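You operate a simulated robot arm through the tools that you are given. There is no shell and no other tool.

Carry out the task below with a simulated robot arm. There is one attempt and no reset: what you move stays moved.

TASK
Run a fast wash on the programme that the wash card shows.
Fine: set the programme, fill to low after that, press go, wait for the end and turn the selector back to hold.

Only the result counts: the job must be done as asked and must still hold three seconds after the hand-in. Knocking over, shifting, dropping, spilling or breaking anything else fails it.

THE ROBOT
A 6-joint arm with a two-finger gripper, fixed in place. Base frame: the origin is at the foot of the arm, x ahead of it, y to its left, z up; the work surface is at about z = 0.83. Lengths are in m, angles in degrees, forces in N, time in s.
Its first joint turns from -166.0 to 166.0 degrees. Payload 1.71 kg.
Tool frame: the origin (TCP) lies between the finger pads and is the grasp point; the fingertips stand 0.02 m ahead of it; z points along the fingers, y is the line along which they close. Largest opening 0.096 m; the body of the gripper starts 0.113 m behind the TCP.
Orientation is told as [roll, pitch, yaw] about the base's x, y, z axes, in that order, counted from this pose: with the fingers straight down and closing along the base's y, the tool's x points along the base's -x, its y along +y and its z along -z.

THE INTERFACE
- The arm moves only by the tool drive_tool. Its argument "commands" is one flat list of numbers, 7 for each row, row after row: the shift along the tool's x, y, z in units of 300 mm (1.0 is 300 mm), then the turn, a rotation vector about the tool's x, y, z in units of 180 degrees (1.0 is 180 degrees), then the closure in counts, from 0 (fully open) to 255 (shut). In form: [dx, dy, dz, rx, ry, rz, grip, dx, dy, dz, rx, ry, rz, grip, ...]. A call has 1 to 20 rows; each row is the pose to reach, as a shift and turn from the pose commanded when the call began, along the tool's axes at that moment. A call with a number of a shift or a turn outside -1 to 1 is refused whole. Rows are played at 5 a second. More than 0.05 m and 8.6 degrees between two rows, or a gripper value outside its range, and nothing of the call is played. Where a pose cannot be reached the arm comes as near as it can. A force on the tool above 40 N (or 10 N above the force at the start of the call, whichever is more), or a blocked arm, ends the call early, and 0.2 s more pass. The fingers move at their own pace (about 0.045 m/s each) and stop on an object; they squeeze with about 28 N. The grip force told is the motor's: it shows also when the fingers shut on nothing. Time passes only in rows, and 0.2 s behind the last, so rows that repeat a pose let the fingers close. The reply holds the time, the measured pose of the TCP, the force on the tool along the base axes, the opening and the grip force, in the units named above and with some noise, with the torque about the TCP (base axes, N m) and any sound that the robot's microphone picked up.
- Cameras (640 x 400 px; columns grow to the right, rows downward): "scene" is fixed at [0.2322, 0.4996, 1.4237]; the picture's right is [-0.88, -0.48, 0.00], its down [-0.24, 0.44, -0.87] and it looks along [0.42, -0.76, -0.50] (base axes); focal length 363 px, centre (320, 200). "wrist" rides on the gripper at [0.066, 0.014, -0.145] in the tool frame; the picture's right is [-0.21, 0.98, 0.00], its down [-0.88, -0.18, -0.45] and it looks along [-0.44, -0.09, 0.90] (tool axes); focal length 275 px, centre (320, 200). There is no depth. A picture from a camera that has moved, and an enlarged one, comes with that camera's place and axes in the base frame and with its lens. The place of the scene camera against the robot may be out by one fixed shift of up to 0.018 m in any direction.
- camera(camera): a new picture of that camera. No time passes.
- raise_lower(by): slides the trunk up (or, below 0, down) by that many m; the arm rides with it, the base frame stays. It gives what a move gives, with no picture.
- inspect(camera, box): a new picture of the part [left, top, right, bottom] of that camera's present view, enlarged. No time passes.
- finish_job(): hands the job in; it is judged then, once.

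Nothing tells you positions but the pictures and the camera data. Unless the task says otherwise, let go and move clear before handing in.

The tools are called after ">>>" as name(argument=value, ...) on one line, values as JSON. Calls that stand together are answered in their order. drive_tool: Moves the arm, as the interface text tells. Its arguments: {"type":"object","properties":{"commands":{"type":"array"}},"required":["commands"]} The other tools are called the same way: raise_lower (by) slides the trunk up or down; camera (camera) takes a picture; inspect (camera, box) takes an enlarged picture of a part of a camera's view; finish_job () hands the job in.

At the start:

```text
time: 0.0
tcp_pos: [0.6147, -0.0574, 1.1657]
tool_rot: [0.1, 0.1, 0.0]
ft_force: [0.1, 0.5, 0.2]
ft_torque: [0.0, -0.01, 0.02]
opening: 0.0962
grip_force: 0.1
trunk travel left (down, up): [-0.175, 0.215]
```

scene: 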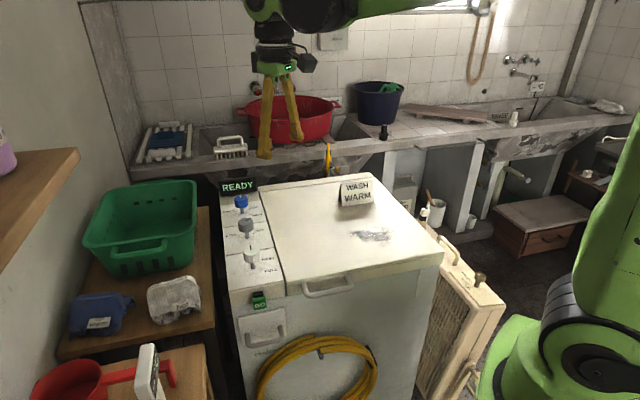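
wrist: 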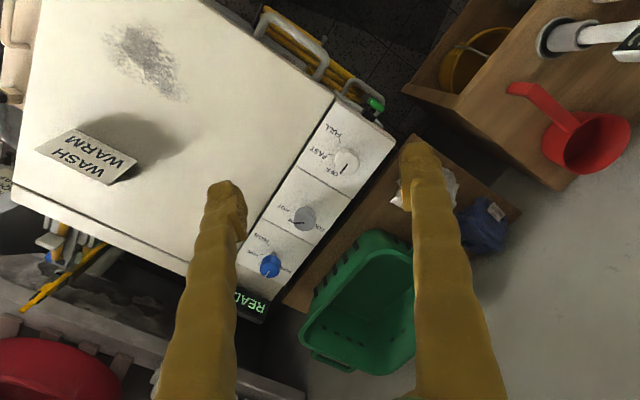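

I see a washing machine with three knobs (blue, grey, white), a READY display, a green GO button, and a card reading WASH WARM. I'll enlarge the panel first to read the labels.

>>> inspect(camera="scene", box=[210, 170, 310, 320])

>>> inspect(camera="wrist", box=[230, 100, 400, 320])

>>> inspect(camera="scene", box=[320, 165, 400, 215])

```text
2.67 times, centred on (260, 245) of scene
camera zoom: at [0.2322, 0.4996, 1.4237], right [-0.88, -0.48, 0.0], down [-0.24, 0.44, -0.87], along [0.42, -0.76, -0.5], focal length 968 px, centre (480, 80)
```

zoom: 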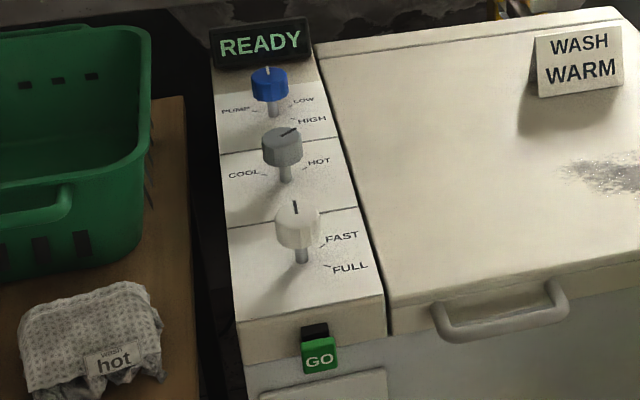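

```text
1.82 times, centred on (315, 210) of wrist
camera zoom: at [0.5496, -0.0421, 1.3115], right [0.21, 0.98, 0.0], down [0.88, -0.18, 0.44], along [0.43, -0.09, -0.9], focal length 500 px, centre (329, 182)
```

zoom: 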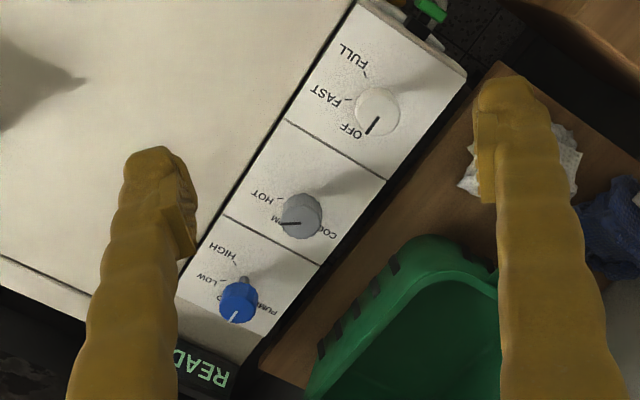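

```text
8.00 times, centred on (360, 190) of scene
camera zoom: at [0.2322, 0.4996, 1.4237], right [-0.88, -0.48, 0.0], down [-0.24, 0.44, -0.87], along [0.42, -0.76, -0.5], focal length 2904 px, centre (0, 280)
```

zoom: 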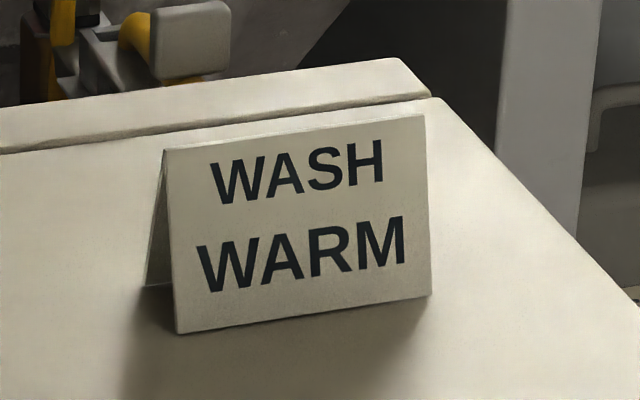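

The card says WARM, and the panel has PUMP/HOLD/LOW/HIGH (blue), COOL/WARM/HOT (grey) and OFF/FAST/FULL (white). I take the knobs to be near (0.89,-0.22), (0.80,-0.12) and (0.70,-0.03), and I'll move the wrist camera closer to read the pointers.

>>> drive_tool(commands=[-0.08, -0.05, 0.1, 0, 0, 0, 0, -0.16, -0.1, 0.2, 0, 0, 0, 0, -0.25, -0.15, 0.3, 0, 0, 0, 0, -0.25, -0.15, 0.38, 0, 0, 0, 0])

>>> camera(camera="wrist")

```text
time: 1.0
tcp_pos: [0.6789, -0.1002, 1.0584]
tool_rot: [0.0, -0.6, 0.0]
ft_force: [1.9, 0.2, -1.1]
ft_torque: [0.03, 0.29, 0.04]
opening: 0.0958
grip_force: 0.1
trunk travel left (down, up): [-0.175, 0.215]
```

```text
taken
camera wrist: at [0.6126, -0.087, 1.2036], right [0.21, 0.98, 0.0], down [0.87, -0.18, 0.45], along [0.44, -0.09, -0.89], focal length 275 px, centre (320, 200)
```

wrist: 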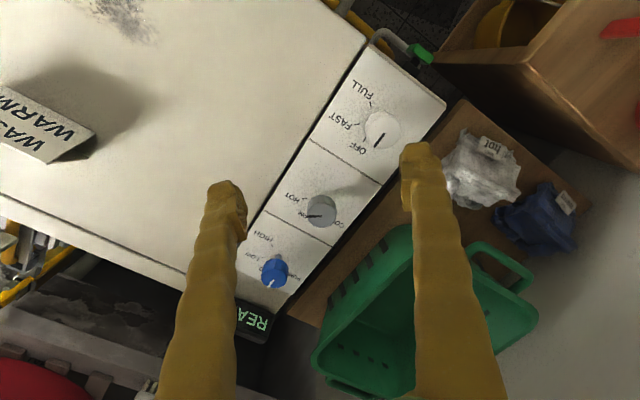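

>>> inspect(camera="wrist", box=[240, 190, 360, 310])

>>> inspect(camera="wrist", box=[320, 70, 440, 170])

>>> inspect(camera="scene", box=[215, 180, 295, 280])

```text
3.33 times, centred on (300, 250) of wrist
camera zoom: at [0.6126, -0.087, 1.2036], right [0.21, 0.98, 0.0], down [0.87, -0.18, 0.45], along [0.44, -0.09, -0.89], focal length 918 px, centre (387, 33)
```

zoom: 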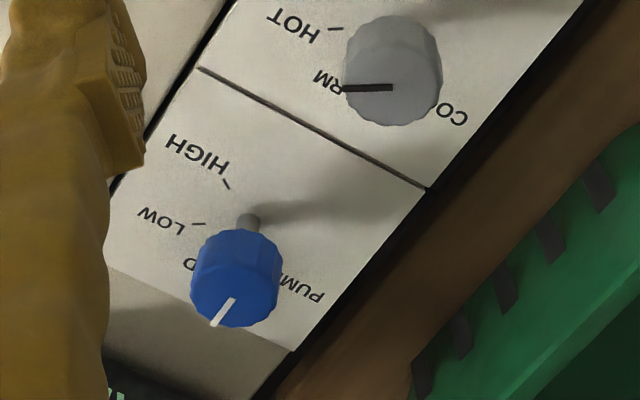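

```text
4.00 times, centred on (380, 120) of wrist
camera zoom: at [0.6126, -0.087, 1.2036], right [0.21, 0.98, 0.0], down [0.87, -0.18, 0.45], along [0.44, -0.09, -0.89], focal length 1101 px, centre (80, 520)
```

zoom: 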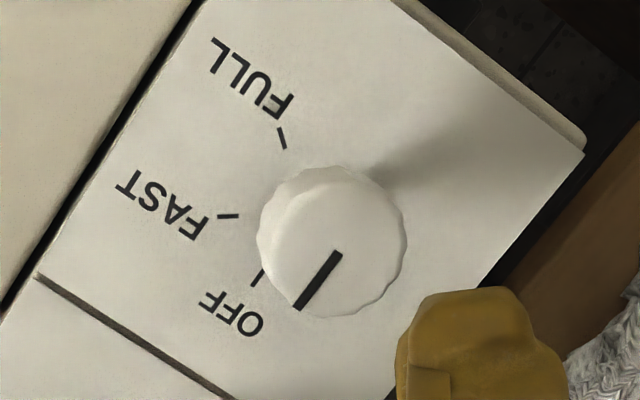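

```text
4.00 times, centred on (255, 230) of scene
camera zoom: at [0.2322, 0.4996, 1.4237], right [-0.88, -0.48, 0.0], down [-0.24, 0.44, -0.87], along [0.42, -0.76, -0.5], focal length 1452 px, centre (580, 80)
```

zoom: 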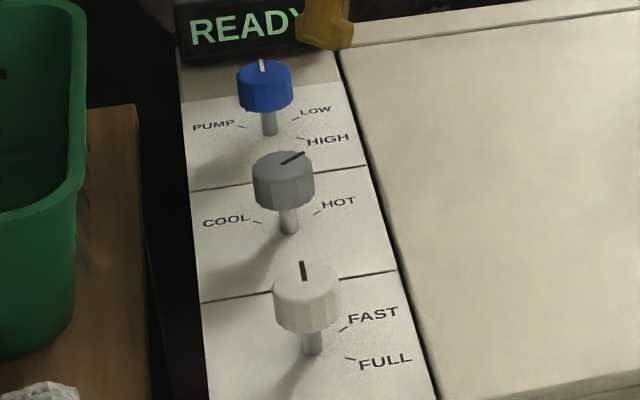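

The grey pointer seems to be on HOT, with blue on HOLD and white on OFF. I'll move above the grey knob and turn the wrist about 72°, so the fingers stay along the panel and I get a clear view from the lid side.

>>> drive_tool(commands=[-0.036, -0.007, 0.0, 0, 0, -0.0444, 0, -0.072, -0.014, 0.0, 0, 0, -0.0889, 0, -0.108, -0.021, 0.0, 0, 0, -0.1333, 0, -0.144, -0.028, 0.0, 0, 0, -0.1778, 0, -0.18, -0.035, 0.02, 0, 0, -0.2222, 0, -0.216, -0.042, 0.05, 0, 0, -0.2667, 0, -0.252, -0.049, 0.08, 0, 0, -0.3111, 0, -0.29, -0.056, 0.1, 0, 0, -0.3556, 0, -0.323, -0.063, 0.1, 0, 0, -0.4, 0, -0.323, -0.063, 0.1, 0, 0, -0.4, 0, -0.323, -0.063, 0.1, 0, 0, -0.4, 0])

>>> camera(camera="wrist")

>>> camera(camera="scene")

```text
time: 3.4
tcp_pos: [0.7724, -0.1177, 1.0327]
tool_rot: [-0.7, -0.1, 72.1]
ft_force: [-1.4, 0.3, -0.7]
ft_torque: [-0.01, 0.03, 0.01]
opening: 0.0958
grip_force: 0.0
trunk travel left (down, up): [-0.175, 0.215]
```

```text
taken
camera wrist: at [0.7368, -0.1771, 1.1774], right [-0.87, 0.5, -0.01], down [0.44, 0.78, 0.45], along [0.23, 0.39, -0.89], focal length 275 px, centre (320, 200)
```

wrist: 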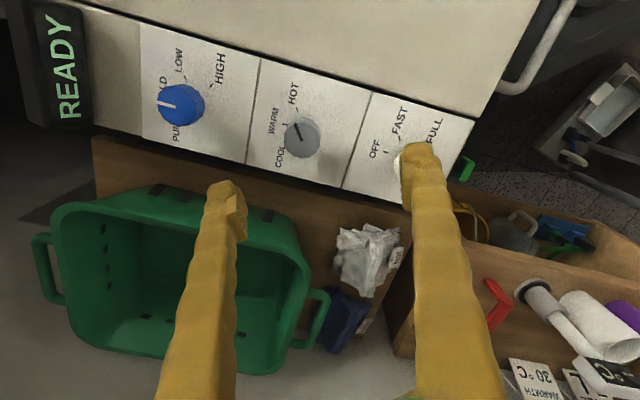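

```text
taken
```

scene: 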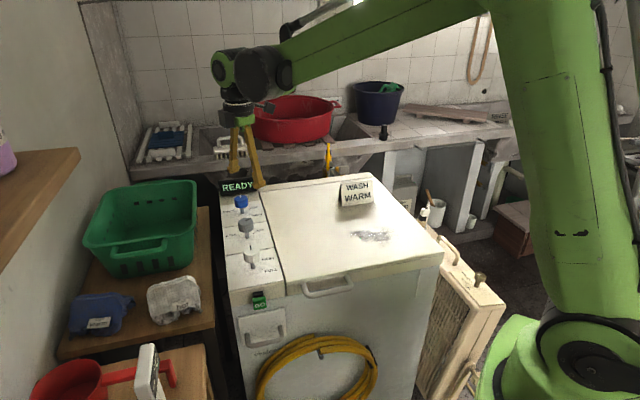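

The labels are readable from here, so I'll enlarge the panel to check the pointer angles.

>>> inspect(camera="wrist", box=[130, 30, 350, 180])

>>> inspect(camera="wrist", box=[240, 70, 370, 180])

>>> inspect(camera="wrist", box=[500, 340, 640, 400])

```text
2.67 times, centred on (240, 105) of wrist
camera zoom: at [0.7368, -0.1771, 1.1774], right [-0.87, 0.5, -0.01], down [0.44, 0.78, 0.45], along [0.23, 0.39, -0.89], focal length 734 px, centre (533, 453)
```

zoom: 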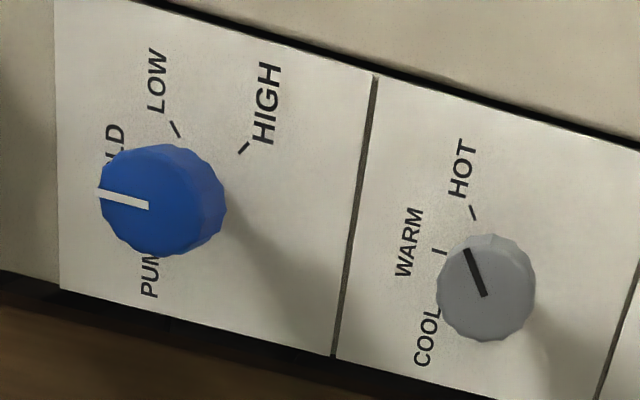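

```text
3.64 times, centred on (305, 125) of wrist
camera zoom: at [0.7368, -0.1771, 1.1774], right [-0.87, 0.5, -0.01], down [0.44, 0.78, 0.45], along [0.23, 0.39, -0.89], focal length 1001 px, centre (374, 473)
```

zoom: 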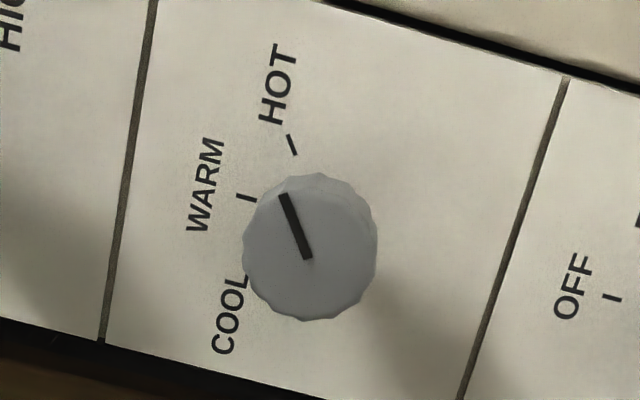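

```text
4.57 times, centred on (570, 370) of wrist
camera zoom: at [0.7368, -0.1771, 1.1774], right [-0.87, 0.5, -0.01], down [0.44, 0.78, 0.45], along [0.23, 0.39, -0.89], focal length 1258 px, centre (-823, -577)
```

zoom: 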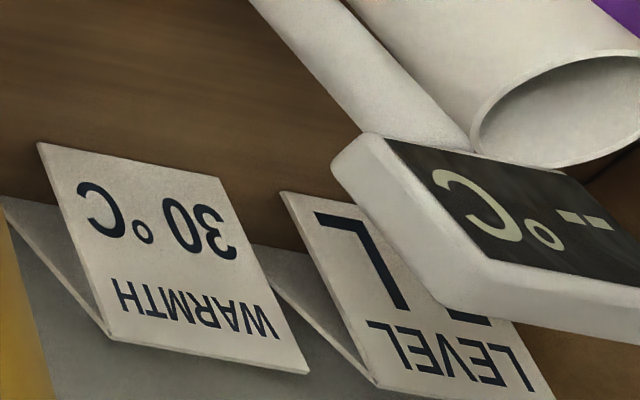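

Grey is confirmed on HOT, with about 55° between marks. By triangulation the head tops are near z 0.885, at grey (0.794,-0.122), blue (0.889,-0.216) and white (0.702,-0.030), so next I'll check whether the arm has settled.

>>> drive_tool(commands=[0, 0, 0, 0, 0, 0, 0, 0, 0, 0, 0, 0, 0, 0, 0, 0, 0, 0, 0, 0, 0])

```text
time: 4.2
tcp_pos: [0.7698, -0.1175, 1.031]
tool_rot: [-0.7, -0.2, 72.1]
ft_force: [0.0, 0.3, -0.3]
ft_torque: [0.03, 0.04, 0.04]
opening: 0.0959
grip_force: 0.2
trunk travel left (down, up): [-0.175, 0.215]
```

The arm stops slightly short of the commanded shifts, so I'll steer by the measured pose. I'm centring over the grey knob and stopping with the fingertips above it.

>>> drive_tool(commands=[-0.006, -0.04, 0.11, 0, 0, 0, 0, -0.012, -0.085, 0.22, 0, 0, 0, 0, -0.012, -0.085, 0.33, 0, 0, 0, 0, -0.012, -0.085, 0.33, 0, 0, 0, 0])

>>> camera(camera="wrist")

```text
time: 5.2
tcp_pos: [0.798, -0.1242, 0.9326]
tool_rot: [-0.8, -0.2, 71.9]
ft_force: [-0.1, 0.8, 0.1]
ft_torque: [0.01, 0.03, -0.02]
opening: 0.096
grip_force: 0.0
trunk travel left (down, up): [-0.175, 0.215]
```

```text
taken
camera wrist: at [0.7636, -0.1822, 1.0783], right [-0.87, 0.5, -0.01], down [0.44, 0.78, 0.45], along [0.23, 0.39, -0.89], focal length 275 px, centre (320, 200)
```

wrist: 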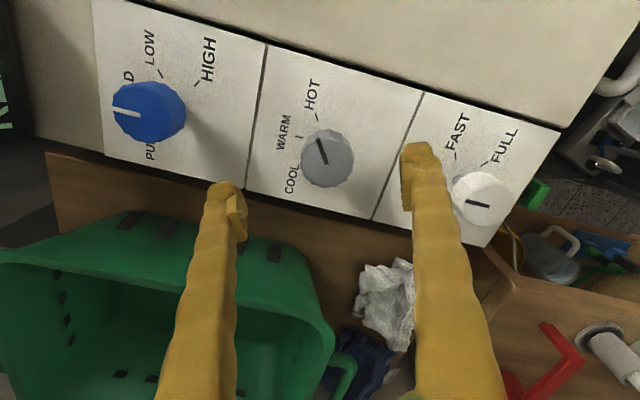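

I'm centred to within a few mm. Grey must turn counter-clockwise by about 55°, so I'll first swing back to yaw about 17°, so that the turn ends at this orientation, and then descend.

>>> drive_tool(commands=[0, 0.015, 0, 0, 0, 0.044, 0, 0, 0.015, 0, 0, 0, 0.088, 0, 0, 0.015, 0, 0, 0, 0.132, 0, 0, 0.015, 0, 0, 0, 0.176, 0, 0, 0.015, 0, 0, 0, 0.22, 0, 0, 0.015, 0, 0, 0, 0.264, 0, 0, 0.015, 0, 0, 0, 0.305, 0, 0, 0.015, 0, 0, 0, 0.305, 0, 0, 0.015, 0, 0, 0, 0.305, 0])

>>> camera(camera="wrist")

```text
time: 7.2
tcp_pos: [0.7946, -0.1231, 0.9338]
tool_rot: [-0.2, -0.8, 17.0]
ft_force: [0.0, -0.6, 0.8]
ft_torque: [0.01, -0.02, 0.0]
opening: 0.0962
grip_force: 0.0
trunk travel left (down, up): [-0.175, 0.215]
```

```text
taken
camera wrist: at [0.7254, -0.129, 1.0783], right [-0.09, 1.0, 0.0], down [0.89, 0.08, 0.46], along [0.45, 0.04, -0.89], focal length 275 px, centre (320, 200)
```

wrist: 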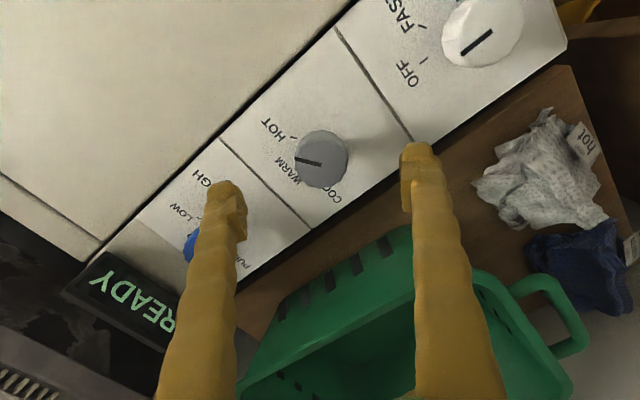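

The knob lies directly under the gripper. I'm descending until the fingertips flank the head.

>>> drive_tool(commands=[0.006, 0, 0.06, 0, 0, 0, 0, 0.006, 0, 0.12, 0, 0, 0, 0, 0.006, 0, 0.17, 0, 0, 0, 0, 0.006, 0, 0.2, 0, 0, 0, 0, 0.006, 0, 0.2, 0, 0, 0, 0])

>>> camera(camera="wrist")

>>> inspect(camera="scene", box=[200, 150, 300, 290])

```text
time: 8.4
tcp_pos: [0.7917, -0.1224, 0.8748]
tool_rot: [-0.2, -0.7, 17.1]
ft_force: [0.1, 0.2, -0.1]
ft_torque: [0.0, 0.0, 0.0]
opening: 0.0959
grip_force: 0.1
trunk travel left (down, up): [-0.175, 0.215]
```

```text
taken
camera wrist: at [0.724, -0.1289, 1.0187], right [-0.09, 1.0, 0.0], down [0.89, 0.08, 0.46], along [0.45, 0.04, -0.89], focal length 275 px, centre (320, 200)
```

wrist: 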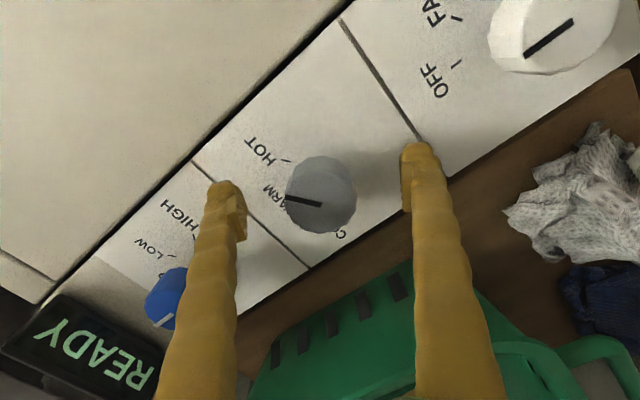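

```text
2.86 times, centred on (250, 220) of scene
camera zoom: at [0.2322, 0.4996, 1.4237], right [-0.88, -0.48, 0.0], down [-0.24, 0.44, -0.87], along [0.42, -0.76, -0.5], focal length 1037 px, centre (520, 143)
```

zoom: 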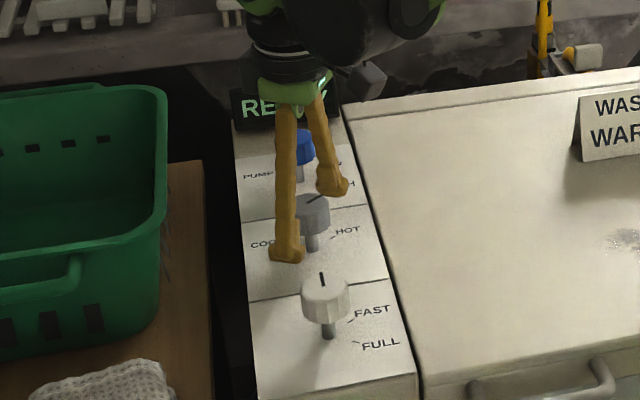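

The fingers flank the head correctly, so I'm closing on the grey knob.

>>> drive_tool(commands=[0, 0, 0, 0, 0, 0, 130, 0, 0, 0, 0, 0, 0, 200, 0, 0, 0, 0, 0, 0, 255, 0, 0, 0, 0, 0, 0, 255, 0, 0, 0, 0, 0, 0, 255, 0, 0, 0, 0, 0, 0, 255])

>>> camera(camera="wrist")

```text
time: 9.8
tcp_pos: [0.7913, -0.1234, 0.8744]
tool_rot: [-0.2, -0.7, 17.1]
ft_force: [-4.9, 1.2, -7.7]
ft_torque: [-0.12, -0.08, 0.0]
opening: 0.0373
grip_force: 35.2
trunk travel left (down, up): [-0.175, 0.215]
```

```text
taken
camera wrist: at [0.7241, -0.1289, 1.0185], right [-0.09, 1.0, 0.0], down [0.89, 0.08, 0.46], along [0.45, 0.04, -0.89], focal length 275 px, centre (320, 200)
```

wrist: 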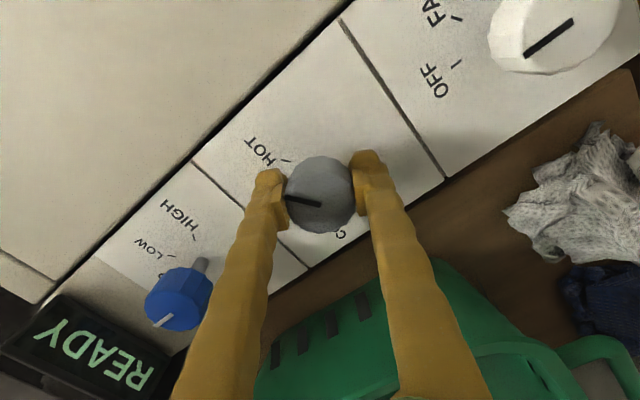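

I have a firm grip on the grey knob. I'm turning it about 55° counter-clockwise from HOT to WARM.

>>> drive_tool(commands=[0, 0, 0, 0, 0, -0.0437, 255, 0, 0, 0, 0, 0, -0.0873, 255, 0, 0, 0, 0, 0, -0.131, 255, 0, 0, 0, 0, 0, -0.1746, 255, 0, 0, 0, 0, 0, -0.2183, 255, 0, 0, 0, 0, 0, -0.262, 255, 0, 0, 0, 0, 0, -0.3056, 255, 0, 0, 0, 0, 0, -0.3056, 255, 0, 0, 0, 0, 0, -0.3056, 255])

>>> camera(camera="wrist")

```text
time: 11.8
tcp_pos: [0.7933, -0.1243, 0.8724]
tool_rot: [-0.8, -0.2, 72.2]
ft_force: [18.0, -10.1, 6.1]
ft_torque: [-0.17, -0.09, -0.03]
opening: 0.0369
grip_force: 35.2
trunk travel left (down, up): [-0.175, 0.215]
```

```text
taken
camera wrist: at [0.7588, -0.1822, 1.0189], right [-0.87, 0.5, -0.01], down [0.44, 0.78, 0.45], along [0.23, 0.39, -0.89], focal length 275 px, centre (320, 200)
```

wrist: 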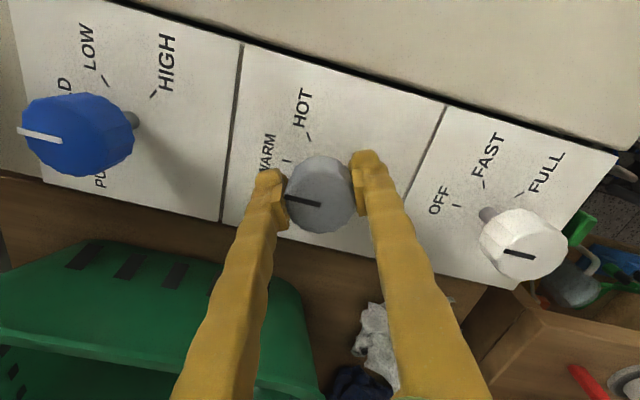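

The grey pointer now lines up with WARM, parallel to the OFF and HOLD pointers. I'm opening in place and rising.

>>> drive_tool(commands=[0, 0, 0, 0, 0, 0, 150, 0, 0, 0, 0, 0, 0, 50, 0, 0, 0, 0, 0, 0, 0, 0, 0, 0, 0, 0, 0, 0, 0, 0, -0.07, 0, 0, 0, 0, 0, 0, -0.14, 0, 0, 0, 0, 0, 0, -0.21, 0, 0, 0, 0, 0, 0, -0.21, 0, 0, 0, 0])

>>> camera(camera="wrist")

>>> inspect(camera="wrist", box=[240, 70, 400, 220])

```text
time: 13.6
tcp_pos: [0.7921, -0.1244, 0.938]
tool_rot: [-0.8, -0.3, 72.0]
ft_force: [-1.0, -0.2, -0.2]
ft_torque: [-0.02, 0.0, -0.06]
opening: 0.0959
grip_force: 0.0
trunk travel left (down, up): [-0.175, 0.215]
```

```text
taken
camera wrist: at [0.7575, -0.1824, 1.0828], right [-0.87, 0.5, -0.01], down [0.44, 0.78, 0.45], along [0.23, 0.39, -0.89], focal length 275 px, centre (320, 200)
```

wrist: 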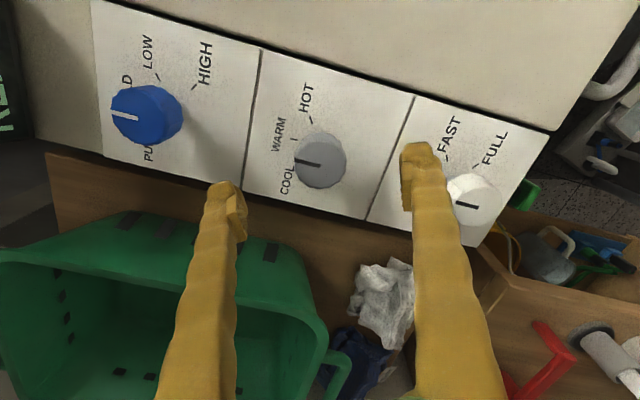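

```text
2.67 times, centred on (320, 145) of wrist
camera zoom: at [0.7575, -0.1824, 1.0828], right [-0.87, 0.5, -0.01], down [0.44, 0.78, 0.45], along [0.23, 0.39, -0.89], focal length 734 px, centre (320, 347)
```

zoom: 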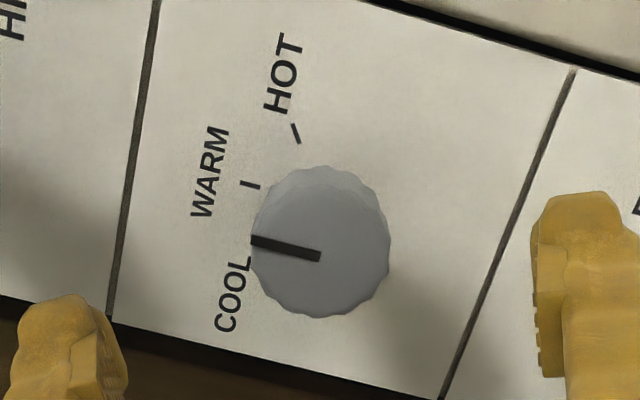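

Grey is set to WARM. Next is the white knob (OFF to FAST, about 55° clockwise), and this yaw suits the start, so I'm moving over it.

>>> drive_tool(commands=[-0.052, 0.096, 0, 0, 0, 0, 0, -0.104, 0.192, 0, 0, 0, 0, 0, -0.156, 0.288, 0, 0, 0, 0, 0, -0.208, 0.384, 0, 0, 0, 0, 0, -0.208, 0.384, 0, 0, 0, 0, 0, -0.208, 0.384, 0, 0, 0, 0, 0])

>>> camera(camera="wrist")

```text
time: 15.0
tcp_pos: [0.7022, -0.0298, 0.935]
tool_rot: [-0.8, -0.2, 72.1]
ft_force: [-0.2, 0.6, 1.1]
ft_torque: [-0.01, 0.02, -0.04]
opening: 0.096
grip_force: 0.1
trunk travel left (down, up): [-0.175, 0.215]
```

```text
taken
camera wrist: at [0.6671, -0.0874, 1.0805], right [-0.87, 0.5, -0.01], down [0.44, 0.78, 0.45], along [0.23, 0.39, -0.89], focal length 275 px, centre (320, 200)
```

wrist: 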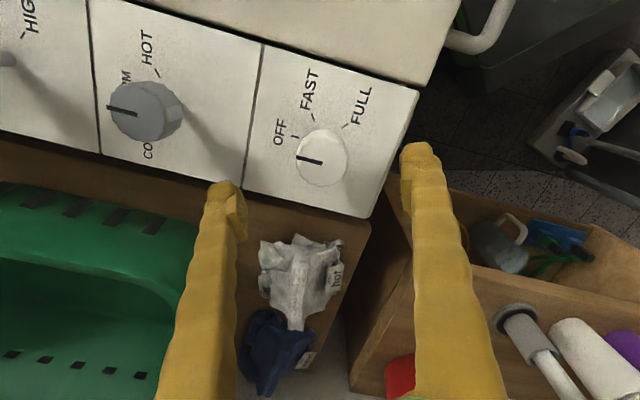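

I'm centred over the white knob. Descending and closing on it.

>>> drive_tool(commands=[0, 0.003, 0.06, 0, 0, 0, 0, 0, 0.003, 0.12, 0, 0, 0, 0, 0, 0.003, 0.17, 0, 0, 0, 0, 0, 0.003, 0.203, 0, 0, 0, 0, 0, 0.003, 0.203, 0, 0, 0, 0, 0, 0.003, 0.203, 0, 0, 0, 130, 0, 0.003, 0.203, 0, 0, 0, 200, 0, 0.003, 0.203, 0, 0, 0, 255, 0, 0.003, 0.203, 0, 0, 0, 255, 0, 0.003, 0.203, 0, 0, 0, 255, 0, 0.003, 0.203, 0, 0, 0, 255])

>>> camera(camera="wrist")

```text
time: 17.4
tcp_pos: [0.7017, -0.0288, 0.8737]
tool_rot: [-0.7, -0.3, 72.1]
ft_force: [-16.7, 2.3, -19.5]
ft_torque: [-0.08, -0.32, -0.03]
opening: 0.0373
grip_force: 35.2
trunk travel left (down, up): [-0.175, 0.215]
```

```text
taken
camera wrist: at [0.6666, -0.0864, 1.019], right [-0.87, 0.5, -0.01], down [0.44, 0.78, 0.45], along [0.23, 0.39, -0.89], focal length 275 px, centre (320, 200)
```

wrist: 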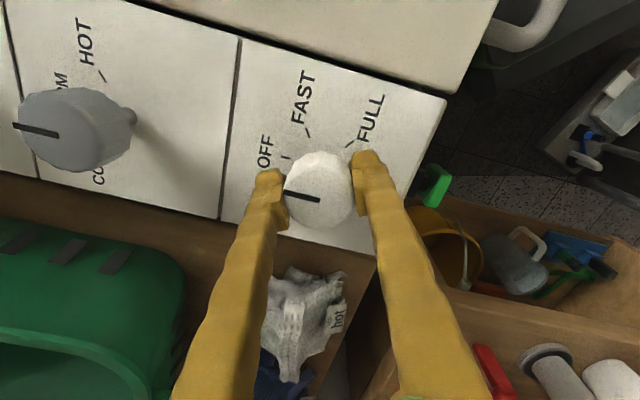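

I've gripped the white knob. I'm turning it 55° clockwise to FAST.

>>> drive_tool(commands=[0, 0, 0, 0, 0, 0.0437, 255, 0, 0, 0, 0, 0, 0.0873, 255, 0, 0, 0, 0, 0, 0.131, 255, 0, 0, 0, 0, 0, 0.1746, 255, 0, 0, 0, 0, 0, 0.2183, 255, 0, 0, 0, 0, 0, 0.262, 255, 0, 0, 0, 0, 0, 0.3056, 255, 0, 0, 0, 0, 0, 0.3056, 255, 0, 0, 0, 0, 0, 0.3056, 255])

>>> camera(camera="wrist")

```text
time: 18.1
tcp_pos: [0.7006, -0.0292, 0.8751]
tool_rot: [-1.4, -1.0, 52.8]
ft_force: [99.6, -5.5, -125.8]
ft_torque: [-0.57, -1.75, -0.03]
opening: 0.0381
grip_force: 35.2
trunk travel left (down, up): [-0.175, 0.215]
stopped in row 3: the force on the tool passed its limit at 41 N (the readings are from after the stop); the commanded pose is now the measured one
```

```text
taken
camera wrist: at [0.6462, -0.0726, 1.0191], right [-0.65, 0.76, -0.02], down [0.66, 0.59, 0.46], along [0.36, 0.29, -0.89], focal length 275 px, centre (320, 200)
```

wrist: 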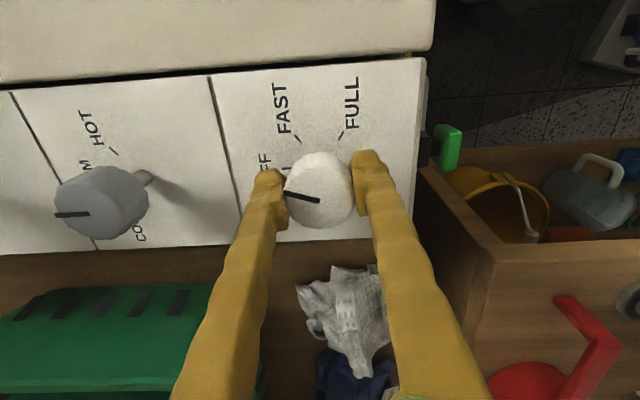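

The turn stopped partway because side force built up on the stiff grip. I'm opening to relieve it and checking where the knob is.

>>> drive_tool(commands=[0, 0, 0, 0, 0, 0, 180, 0, 0, 0, 0, 0, 0, 120, 0, 0, 0, 0, 0, 0, 80, 0, 0, 0, 0, 0, 0, 80])

>>> camera(camera="wrist")

```text
time: 19.1
tcp_pos: [0.6878, -0.029, 0.8844]
tool_rot: [-1.2, -0.9, 52.7]
ft_force: [-0.8, 0.2, 0.0]
ft_torque: [-0.03, -0.01, 0.01]
opening: 0.0659
grip_force: 0.0
trunk travel left (down, up): [-0.175, 0.215]
```

```text
taken
camera wrist: at [0.6338, -0.0724, 1.0286], right [-0.65, 0.76, -0.02], down [0.66, 0.59, 0.46], along [0.36, 0.29, -0.89], focal length 275 px, centre (320, 200)
```

wrist: 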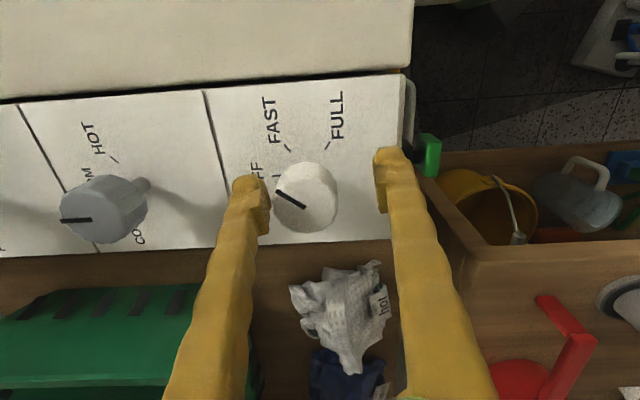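

The knob has turned about 19° of the 55°. Stopping also left the arm tilted about 1.5° and offset, so I'll square it up and re-centre on the knob axis with the fingers open.

>>> drive_tool(commands=[-0.013, -0.018, 0.0, -0.0033, 0.0025, 0, 60, -0.0257, -0.0363, 0.0, -0.0066, 0.005, 0, 60, -0.0257, -0.0363, 0.0, -0.0066, 0.005, 0, 60, -0.0257, -0.0363, 0.0, -0.0066, 0.005, 0, 60])

>>> camera(camera="wrist")

```text
time: 20.1
tcp_pos: [0.6998, -0.0279, 0.8849]
tool_rot: [-0.1, 0.1, 52.8]
ft_force: [0.0, -0.2, -0.6]
ft_torque: [0.01, 0.01, -0.01]
opening: 0.0735
grip_force: 0.1
trunk travel left (down, up): [-0.175, 0.215]
```

```text
taken
camera wrist: at [0.6508, -0.0722, 1.0305], right [-0.66, 0.76, 0.0], down [0.68, 0.59, 0.45], along [0.34, 0.29, -0.9], focal length 275 px, centre (320, 200)
```

wrist: 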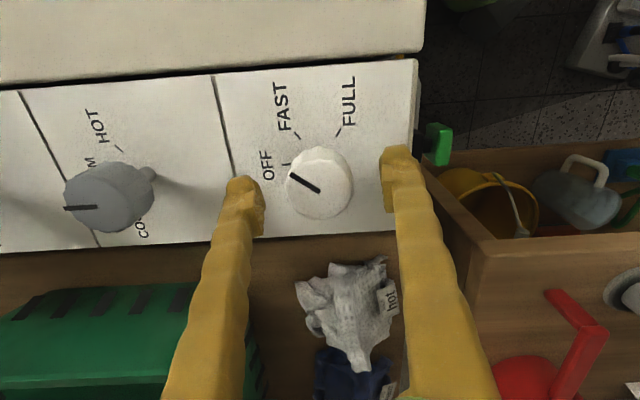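

The tool is square now and nearly centred. I'm making a small correction, lowering 10 mm and regripping.

>>> drive_tool(commands=[0.002, -0.007, 0.017, 0, 0, 0, 60, 0.002, -0.007, 0.035, 0, 0, 0, 60, 0.002, -0.007, 0.035, 0, 0, 0, 60, 0.002, -0.007, 0.035, 0, 0, 0, 150, 0.002, -0.007, 0.035, 0, 0, 0, 200, 0.002, -0.007, 0.035, 0, 0, 0, 255, 0.002, -0.007, 0.035, 0, 0, 0, 255, 0.002, -0.007, 0.035, 0, 0, 0, 255])

```text
time: 21.9
tcp_pos: [0.7013, -0.0296, 0.8761]
tool_rot: [0.0, 0.0, 52.8]
ft_force: [-31.7, 19.6, -15.6]
ft_torque: [0.3, 0.25, -0.02]
opening: 0.0387
grip_force: 35.0
trunk travel left (down, up): [-0.175, 0.215]
```

I've gripped again, but there is side force along the closing line. I'll ease the tool a couple of mm the way the knob pushes it and see whether that relieves it.

>>> drive_tool(commands=[0, 0.004, 0.002, 0, 0, 0, 255, 0, 0.007, 0.004, 0, 0, 0, 255, 0, 0.007, 0.004, 0, 0, 0, 255])

```text
time: 22.7
tcp_pos: [0.7013, -0.0295, 0.8741]
tool_rot: [-0.2, -0.1, 52.8]
ft_force: [-18.9, 9.7, 16.5]
ft_torque: [-0.77, -0.58, -0.01]
opening: 0.0378
grip_force: 35.3
trunk travel left (down, up): [-0.175, 0.215]
```

That works: about 8 N/mm sideways and 27 N/mm vertically. I'll trim further to near zero before turning.

>>> drive_tool(commands=[0, 0.004, -0.001, 0, 0, 0, 255, 0, 0.008, -0.002, 0, 0, 0, 255, 0, 0.008, -0.002, 0, 0, 0, 255])

```text
time: 23.5
tcp_pos: [0.7, -0.0302, 0.8742]
tool_rot: [-0.1, 0.0, 52.8]
ft_force: [22.0, -9.0, 30.8]
ft_torque: [0.05, 0.05, 0.02]
opening: 0.0373
grip_force: 35.1
trunk travel left (down, up): [-0.175, 0.215]
```

>>> drive_tool(commands=[0, -0.002, -0.002, 0, 0, 0, 255, 0, -0.003, -0.0035, 0, 0, 0, 255, 0, -0.003, -0.0035, 0, 0, 0, 255])

```text
time: 24.3
tcp_pos: [0.7005, -0.0289, 0.8744]
tool_rot: [-0.1, 0.1, 52.9]
ft_force: [21.3, -6.8, 8.1]
ft_torque: [0.33, -0.18, -0.01]
opening: 0.037
grip_force: 35.0
trunk travel left (down, up): [-0.175, 0.215]
```

>>> drive_tool(commands=[0, -0.004, -0.001, 0, 0, 0, 255, 0, -0.007, -0.001, 0, 0, 0, 255, 0, -0.007, -0.001, 0, 0, 0, 255])

```text
time: 25.1
tcp_pos: [0.7002, -0.0299, 0.875]
tool_rot: [0.1, 0.0, 52.8]
ft_force: [-19.1, 6.7, -28.4]
ft_torque: [0.22, -0.2, 0.04]
opening: 0.0373
grip_force: 35.4
trunk travel left (down, up): [-0.175, 0.215]
```

>>> drive_tool(commands=[0, 0.002, 0.002, 0, 0, 0, 255, 0, 0.0035, 0.003, 0, 0, 0, 255, 0, 0.0035, 0.003, 0, 0, 0, 255])

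```text
time: 25.9
tcp_pos: [0.7009, -0.0288, 0.8746]
tool_rot: [0.0, 0.0, 52.9]
ft_force: [-17.1, 1.5, -20.6]
ft_torque: [-0.29, -0.02, -0.01]
opening: 0.0369
grip_force: 35.1
trunk travel left (down, up): [-0.175, 0.215]
```

Forces are moderate now. I'll trim slightly and turn gently in small steps.

>>> drive_tool(commands=[0.002, 0.002, 0.003, 0, 0, 0, 255, 0.002, 0.002, 0.003, 0, 0, 0.02, 255, 0.002, 0.002, 0.003, 0, 0, 0.04, 255, 0.002, 0.002, 0.003, 0, 0, 0.06, 255, 0.002, 0.002, 0.003, 0, 0, 0.06, 255])

```text
time: 27.3
tcp_pos: [0.6965, -0.0323, 0.8775]
tool_rot: [-0.9, -0.3, 41.8]
ft_force: [46.1, -44.2, -29.7]
ft_torque: [-0.38, -0.14, -0.33]
opening: 0.0401
grip_force: 34.9
trunk travel left (down, up): [-0.175, 0.215]
stopped in row 5: the force on the tool passed its limit at 40 N (the readings are from after the stop); the commanded pose is now the measured one
```

>>> camera(camera="wrist")

>>> inspect(camera="scene", box=[210, 170, 300, 300])

```text
taken
camera wrist: at [0.6365, -0.0649, 1.0215], right [-0.5, 0.87, -0.01], down [0.77, 0.45, 0.45], along [0.4, 0.22, -0.89], focal length 275 px, centre (320, 200)
```

wrist: 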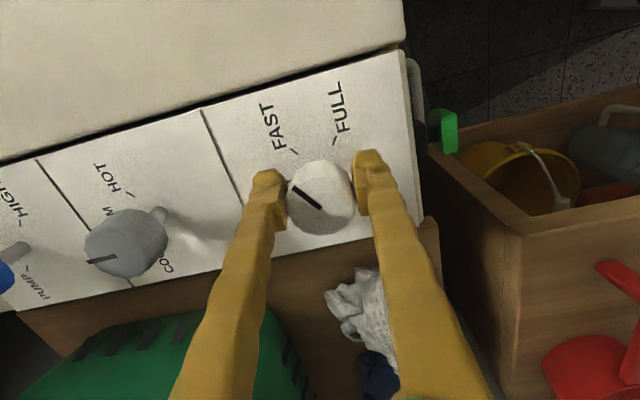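

```text
3.08 times, centred on (255, 235) of scene
camera zoom: at [0.2322, 0.4996, 1.4237], right [-0.88, -0.48, 0.0], down [-0.24, 0.44, -0.87], along [0.42, -0.76, -0.5], focal length 1117 px, centre (520, 92)
```

zoom: 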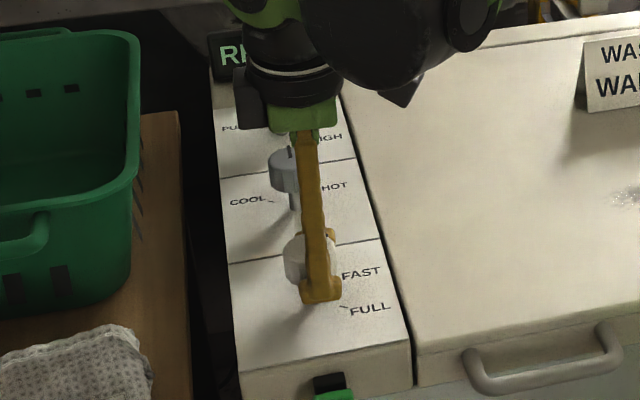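

The pointer now looks close to FAST, so the knob's own detent seems to have helped. I'm releasing to check where it rests.

>>> drive_tool(commands=[0, 0, 0, 0, 0, 0, 180, 0, 0, 0, 0, 0, 0, 100, 0, 0, 0, 0, 0, 0, 60, 0, 0, 0, 0, 0, 0, 40])

>>> camera(camera="wrist")

>>> inspect(camera="wrist", box=[220, 70, 400, 250])

```text
time: 28.3
tcp_pos: [0.6877, -0.0302, 0.8836]
tool_rot: [-0.7, -0.8, 42.0]
ft_force: [0.1, -0.1, -1.0]
ft_torque: [0.02, 0.02, -0.03]
opening: 0.0806
grip_force: 0.0
trunk travel left (down, up): [-0.175, 0.215]
```

```text
taken
camera wrist: at [0.6276, -0.0625, 1.028], right [-0.5, 0.87, -0.01], down [0.77, 0.45, 0.46], along [0.4, 0.22, -0.89], focal length 275 px, centre (320, 200)
```

wrist: 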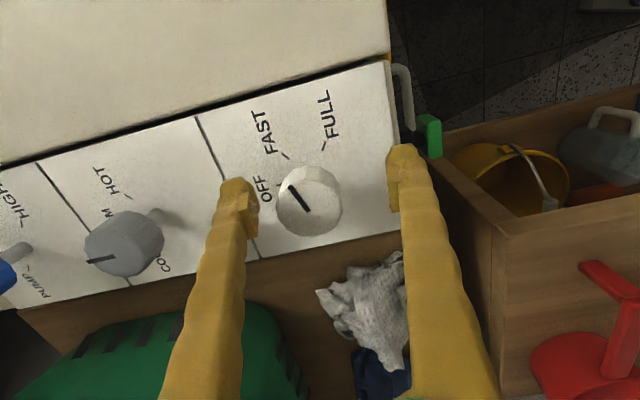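

```text
2.22 times, centred on (310, 160) of wrist
camera zoom: at [0.6276, -0.0625, 1.028], right [-0.5, 0.87, -0.01], down [0.77, 0.45, 0.46], along [0.4, 0.22, -0.89], focal length 612 px, centre (342, 289)
```

zoom: 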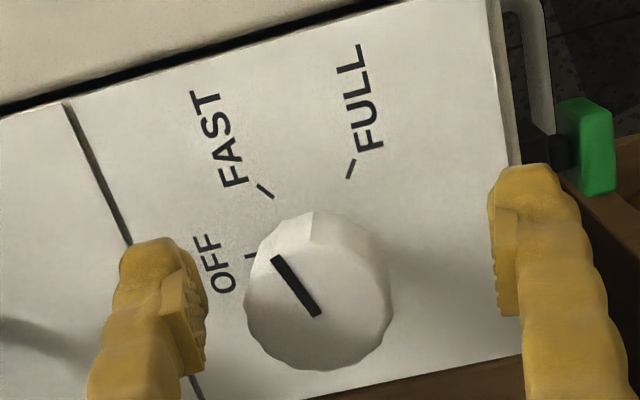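

Releasing under stress let a finger drag the knob to about -118°, which is roughly 18° past FAST at -100°. I'll square up and re-centre again, then nudge it back with a lighter grip and release without stored force.

>>> drive_tool(commands=[-0.017, -0.015, 0, -0.002, 0.0022, 0, 20, -0.0348, -0.029, 0, -0.0039, 0.0044, 0, 20, -0.0348, -0.029, 0, -0.0039, 0.0044, 0, 20, -0.0348, -0.029, 0, -0.0039, 0.0044, 0, 20])

>>> camera(camera="wrist")

>>> inspect(camera="wrist", box=[240, 110, 400, 260])

```text
time: 29.3
tcp_pos: [0.7007, -0.0286, 0.8835]
tool_rot: [-0.1, 0.1, 42.0]
ft_force: [0.0, 0.2, -0.5]
ft_torque: [-0.02, 0.0, -0.01]
opening: 0.0885
grip_force: 0.2
trunk travel left (down, up): [-0.175, 0.215]
```

```text
taken
camera wrist: at [0.6438, -0.0618, 1.0296], right [-0.5, 0.87, 0.0], down [0.78, 0.45, 0.44], along [0.38, 0.22, -0.9], focal length 275 px, centre (320, 200)
```

wrist: 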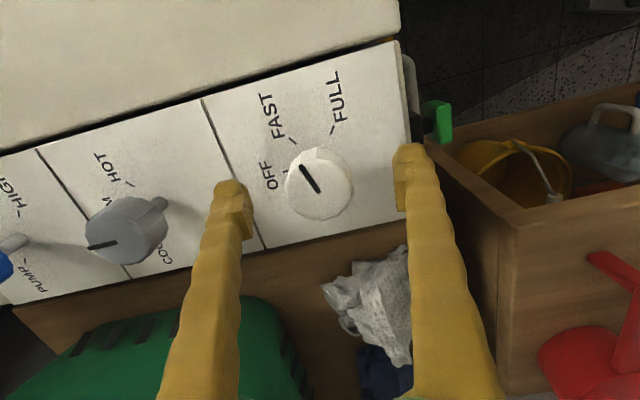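

```text
2.67 times, centred on (320, 185) of wrist
camera zoom: at [0.6438, -0.0618, 1.0296], right [-0.5, 0.87, 0.0], down [0.78, 0.45, 0.44], along [0.38, 0.22, -0.9], focal length 734 px, centre (320, 240)
```

zoom: 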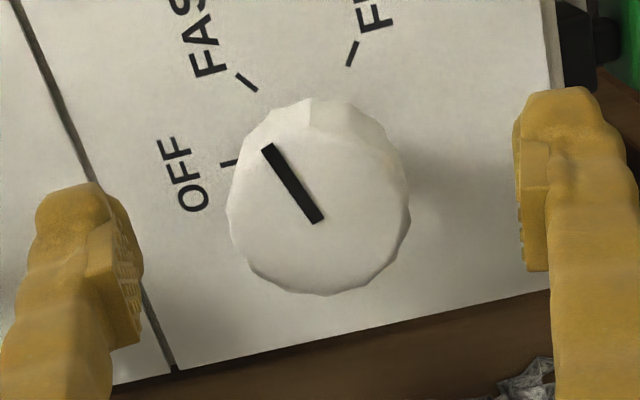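

The pointer is at -118.7°, so it needs about +18.7°. I'm lowering on axis and taking a light grip.

>>> drive_tool(commands=[-0.001, -0.002, 0.014, 0, 0, 0, 20, -0.001, -0.002, 0.03, 0, 0, 0, 40, -0.001, -0.002, 0.03, 0, 0, 0, 80, -0.001, -0.002, 0.03, 0, 0, 0, 120, -0.001, -0.002, 0.03, 0, 0, 0, 145, -0.001, -0.002, 0.03, 0, 0, 0, 158, -0.001, -0.002, 0.03, 0, 0, 0, 158, -0.001, -0.002, 0.03, 0, 0, 0, 158])

```text
time: 31.1
tcp_pos: [0.702, -0.0287, 0.8743]
tool_rot: [0.0, 0.1, 41.9]
ft_force: [-6.7, 8.7, -3.2]
ft_torque: [0.11, 0.06, -0.03]
opening: 0.0388
grip_force: 35.0
trunk travel left (down, up): [-0.175, 0.215]
```

The grip is nearly stress-free. I'm turning it back 18.7°.

>>> drive_tool(commands=[0, 0, 0, 0, 0, -0.026, 158, 0, 0, 0, 0, 0, -0.052, 158, 0, 0, 0, 0, 0, -0.078, 158, 0, 0, 0, 0, 0, -0.104, 158, 0, 0, 0, 0, 0, -0.104, 158])

>>> inspect(camera="wrist", box=[240, 110, 400, 260])

```text
time: 32.3
tcp_pos: [0.7003, -0.0294, 0.8756]
tool_rot: [0.0, 0.1, 60.7]
ft_force: [-19.0, 3.3, -8.4]
ft_torque: [-0.13, 0.21, 0.0]
opening: 0.0386
grip_force: 35.0
trunk travel left (down, up): [-0.175, 0.215]
```

```text
2.67 times, centred on (320, 185) of wrist
camera zoom: at [0.6575, -0.0788, 1.0208], right [-0.75, 0.66, 0.0], down [0.59, 0.67, 0.44], along [0.29, 0.33, -0.9], focal length 734 px, centre (320, 240)
```

zoom: 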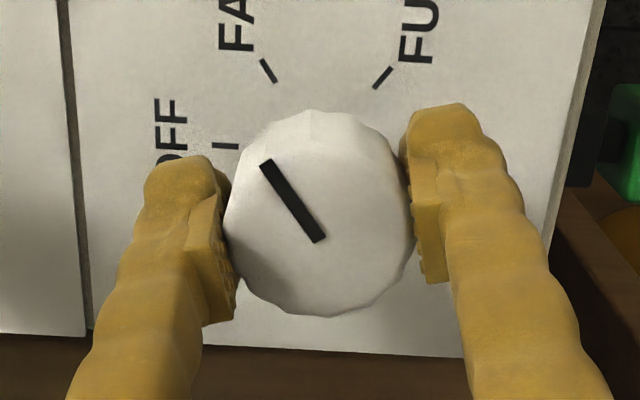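

The pointer reads about -99.4°, which is on FAST. I'll ease off the residual side force, then open straight out and rise.

>>> drive_tool(commands=[0.001, 0.002, 0.001, 0, 0, 0, 158, 0.002, 0.0045, 0.001, 0, 0, 0, 158, 0.002, 0.0045, 0.001, 0, 0, 0, 158])

```text
time: 33.1
tcp_pos: [0.7008, -0.0294, 0.8748]
tool_rot: [-0.1, 0.0, 60.6]
ft_force: [5.0, -1.3, 13.1]
ft_torque: [-0.1, -0.04, 0.0]
opening: 0.0386
grip_force: 35.2
trunk travel left (down, up): [-0.175, 0.215]
```

>>> drive_tool(commands=[0, 0, 0, 0, 0, 0, 130, 0, 0, 0, 0, 0, 0, 80, 0, 0, 0, 0, 0, 0, 20, 0, 0, 0, 0, 0, 0, 0, 0, 0, -0.07, 0, 0, 0, 0, 0, 0, -0.14, 0, 0, 0, 0, 0, 0, -0.2, 0, 0, 0, 0, 0, 0, -0.2, 0, 0, 0, 0])

>>> camera(camera="wrist")

>>> inspect(camera="wrist", box=[240, 70, 400, 220])

```text
time: 34.9
tcp_pos: [0.6996, -0.0285, 0.9359]
tool_rot: [-0.1, 0.1, 60.6]
ft_force: [-0.4, -0.6, 1.2]
ft_torque: [-0.03, -0.03, -0.02]
opening: 0.0962
grip_force: 0.0
trunk travel left (down, up): [-0.175, 0.215]
```

```text
taken
camera wrist: at [0.6563, -0.0789, 1.0807], right [-0.75, 0.66, 0.0], down [0.59, 0.67, 0.44], along [0.29, 0.33, -0.9], focal length 275 px, centre (320, 200)
```

wrist: 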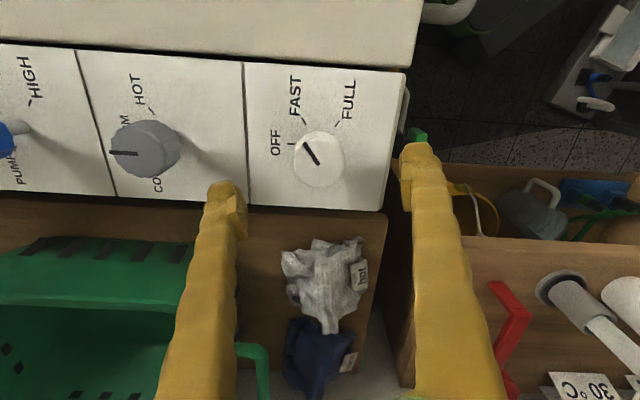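

```text
2.67 times, centred on (320, 145) of wrist
camera zoom: at [0.6563, -0.0789, 1.0807], right [-0.75, 0.66, 0.0], down [0.59, 0.67, 0.44], along [0.29, 0.33, -0.9], focal length 734 px, centre (320, 347)
```

zoom: 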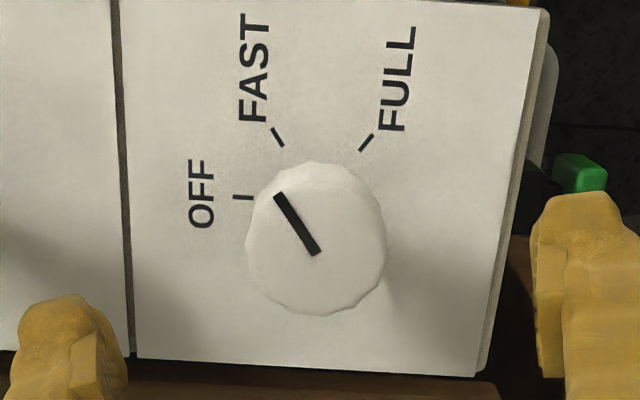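

White is on FAST and grey still on WARM. Next is the blue selector (HOLD to LOW), so I'm moving above it at a safe height.

>>> drive_tool(commands=[0.033, -0.122, -0.05, 0, 0, -0.009, 0, 0.067, -0.244, -0.05, 0, 0, -0.018, 0, 0.1, -0.366, -0.05, 0, 0, -0.027, 0, 0.134, -0.488, -0.05, 0, 0, -0.036, 0, 0.167, -0.61, -0.05, 0, 0, -0.045, 0, 0.2, -0.732, -0.05, 0, 0, -0.054, 0, 0.234, -0.855, -0.05, 0, 0, -0.0633, 0, 0.234, -0.855, -0.05, 0, 0, -0.0633, 0, 0.234, -0.855, -0.05, 0, 0, -0.0633, 0])

>>> camera(camera="wrist")

>>> inspect(camera="wrist", box=[220, 60, 420, 220])

```text
time: 36.9
tcp_pos: [0.89, -0.2145, 0.9495]
tool_rot: [0.0, 0.2, 72.2]
ft_force: [0.6, 0.2, -0.5]
ft_torque: [0.02, 0.0, 0.01]
opening: 0.0959
grip_force: 0.1
trunk travel left (down, up): [-0.175, 0.215]
```

```text
taken
camera wrist: at [0.858, -0.2733, 1.0949], right [-0.87, 0.5, 0.0], down [0.45, 0.78, 0.44], along [0.22, 0.39, -0.9], focal length 275 px, centre (320, 200)
```

wrist: 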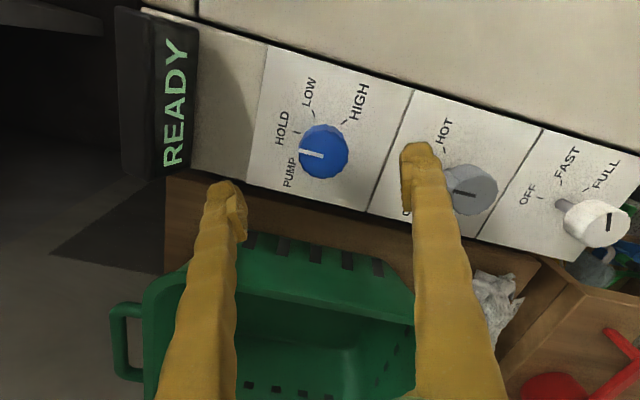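

```text
2.50 times, centred on (320, 140) of wrist
camera zoom: at [0.858, -0.2733, 1.0949], right [-0.87, 0.5, 0.0], down [0.45, 0.78, 0.44], along [0.22, 0.39, -0.9], focal length 688 px, centre (320, 350)
```

zoom: 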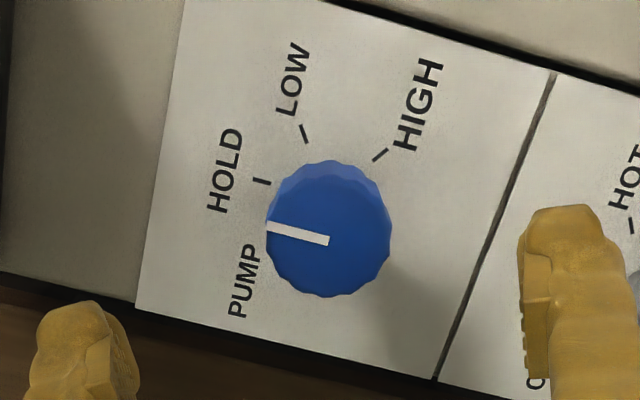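

The blue knob head is centred near (0.888,-0.215), with HOLD at about -44° and LOW at about -99.5°. I'm descending and gripping lightly.

>>> drive_tool(commands=[0.003, 0.006, 0.07, 0, 0, 0, 30, 0.003, 0.006, 0.14, 0, 0, 0, 30, 0.003, 0.006, 0.2, 0, 0, 0, 30, 0.003, 0.006, 0.247, 0, 0, 0, 40, 0.003, 0.006, 0.247, 0, 0, 0, 60, 0.003, 0.006, 0.247, 0, 0, 0, 60])

>>> camera(camera="wrist")

```text
time: 38.3
tcp_pos: [0.8865, -0.2166, 0.8761]
tool_rot: [0.1, 0.1, 72.1]
ft_force: [0.3, 0.7, -0.1]
ft_torque: [0.0, 0.04, 0.02]
opening: 0.0734
grip_force: 0.1
trunk travel left (down, up): [-0.175, 0.215]
```

```text
taken
camera wrist: at [0.8542, -0.2744, 1.0214], right [-0.87, 0.5, 0.0], down [0.45, 0.78, 0.44], along [0.22, 0.39, -0.9], focal length 275 px, centre (320, 200)
```

wrist: 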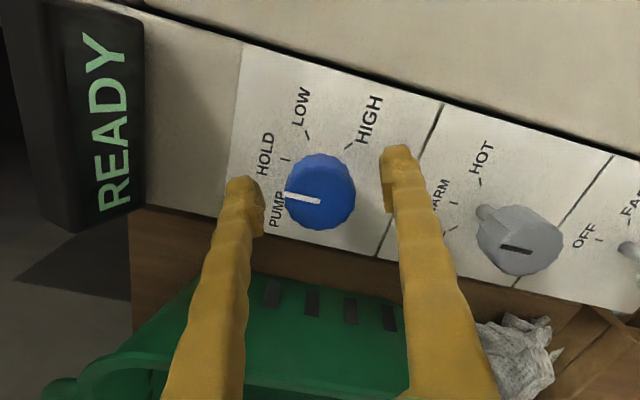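

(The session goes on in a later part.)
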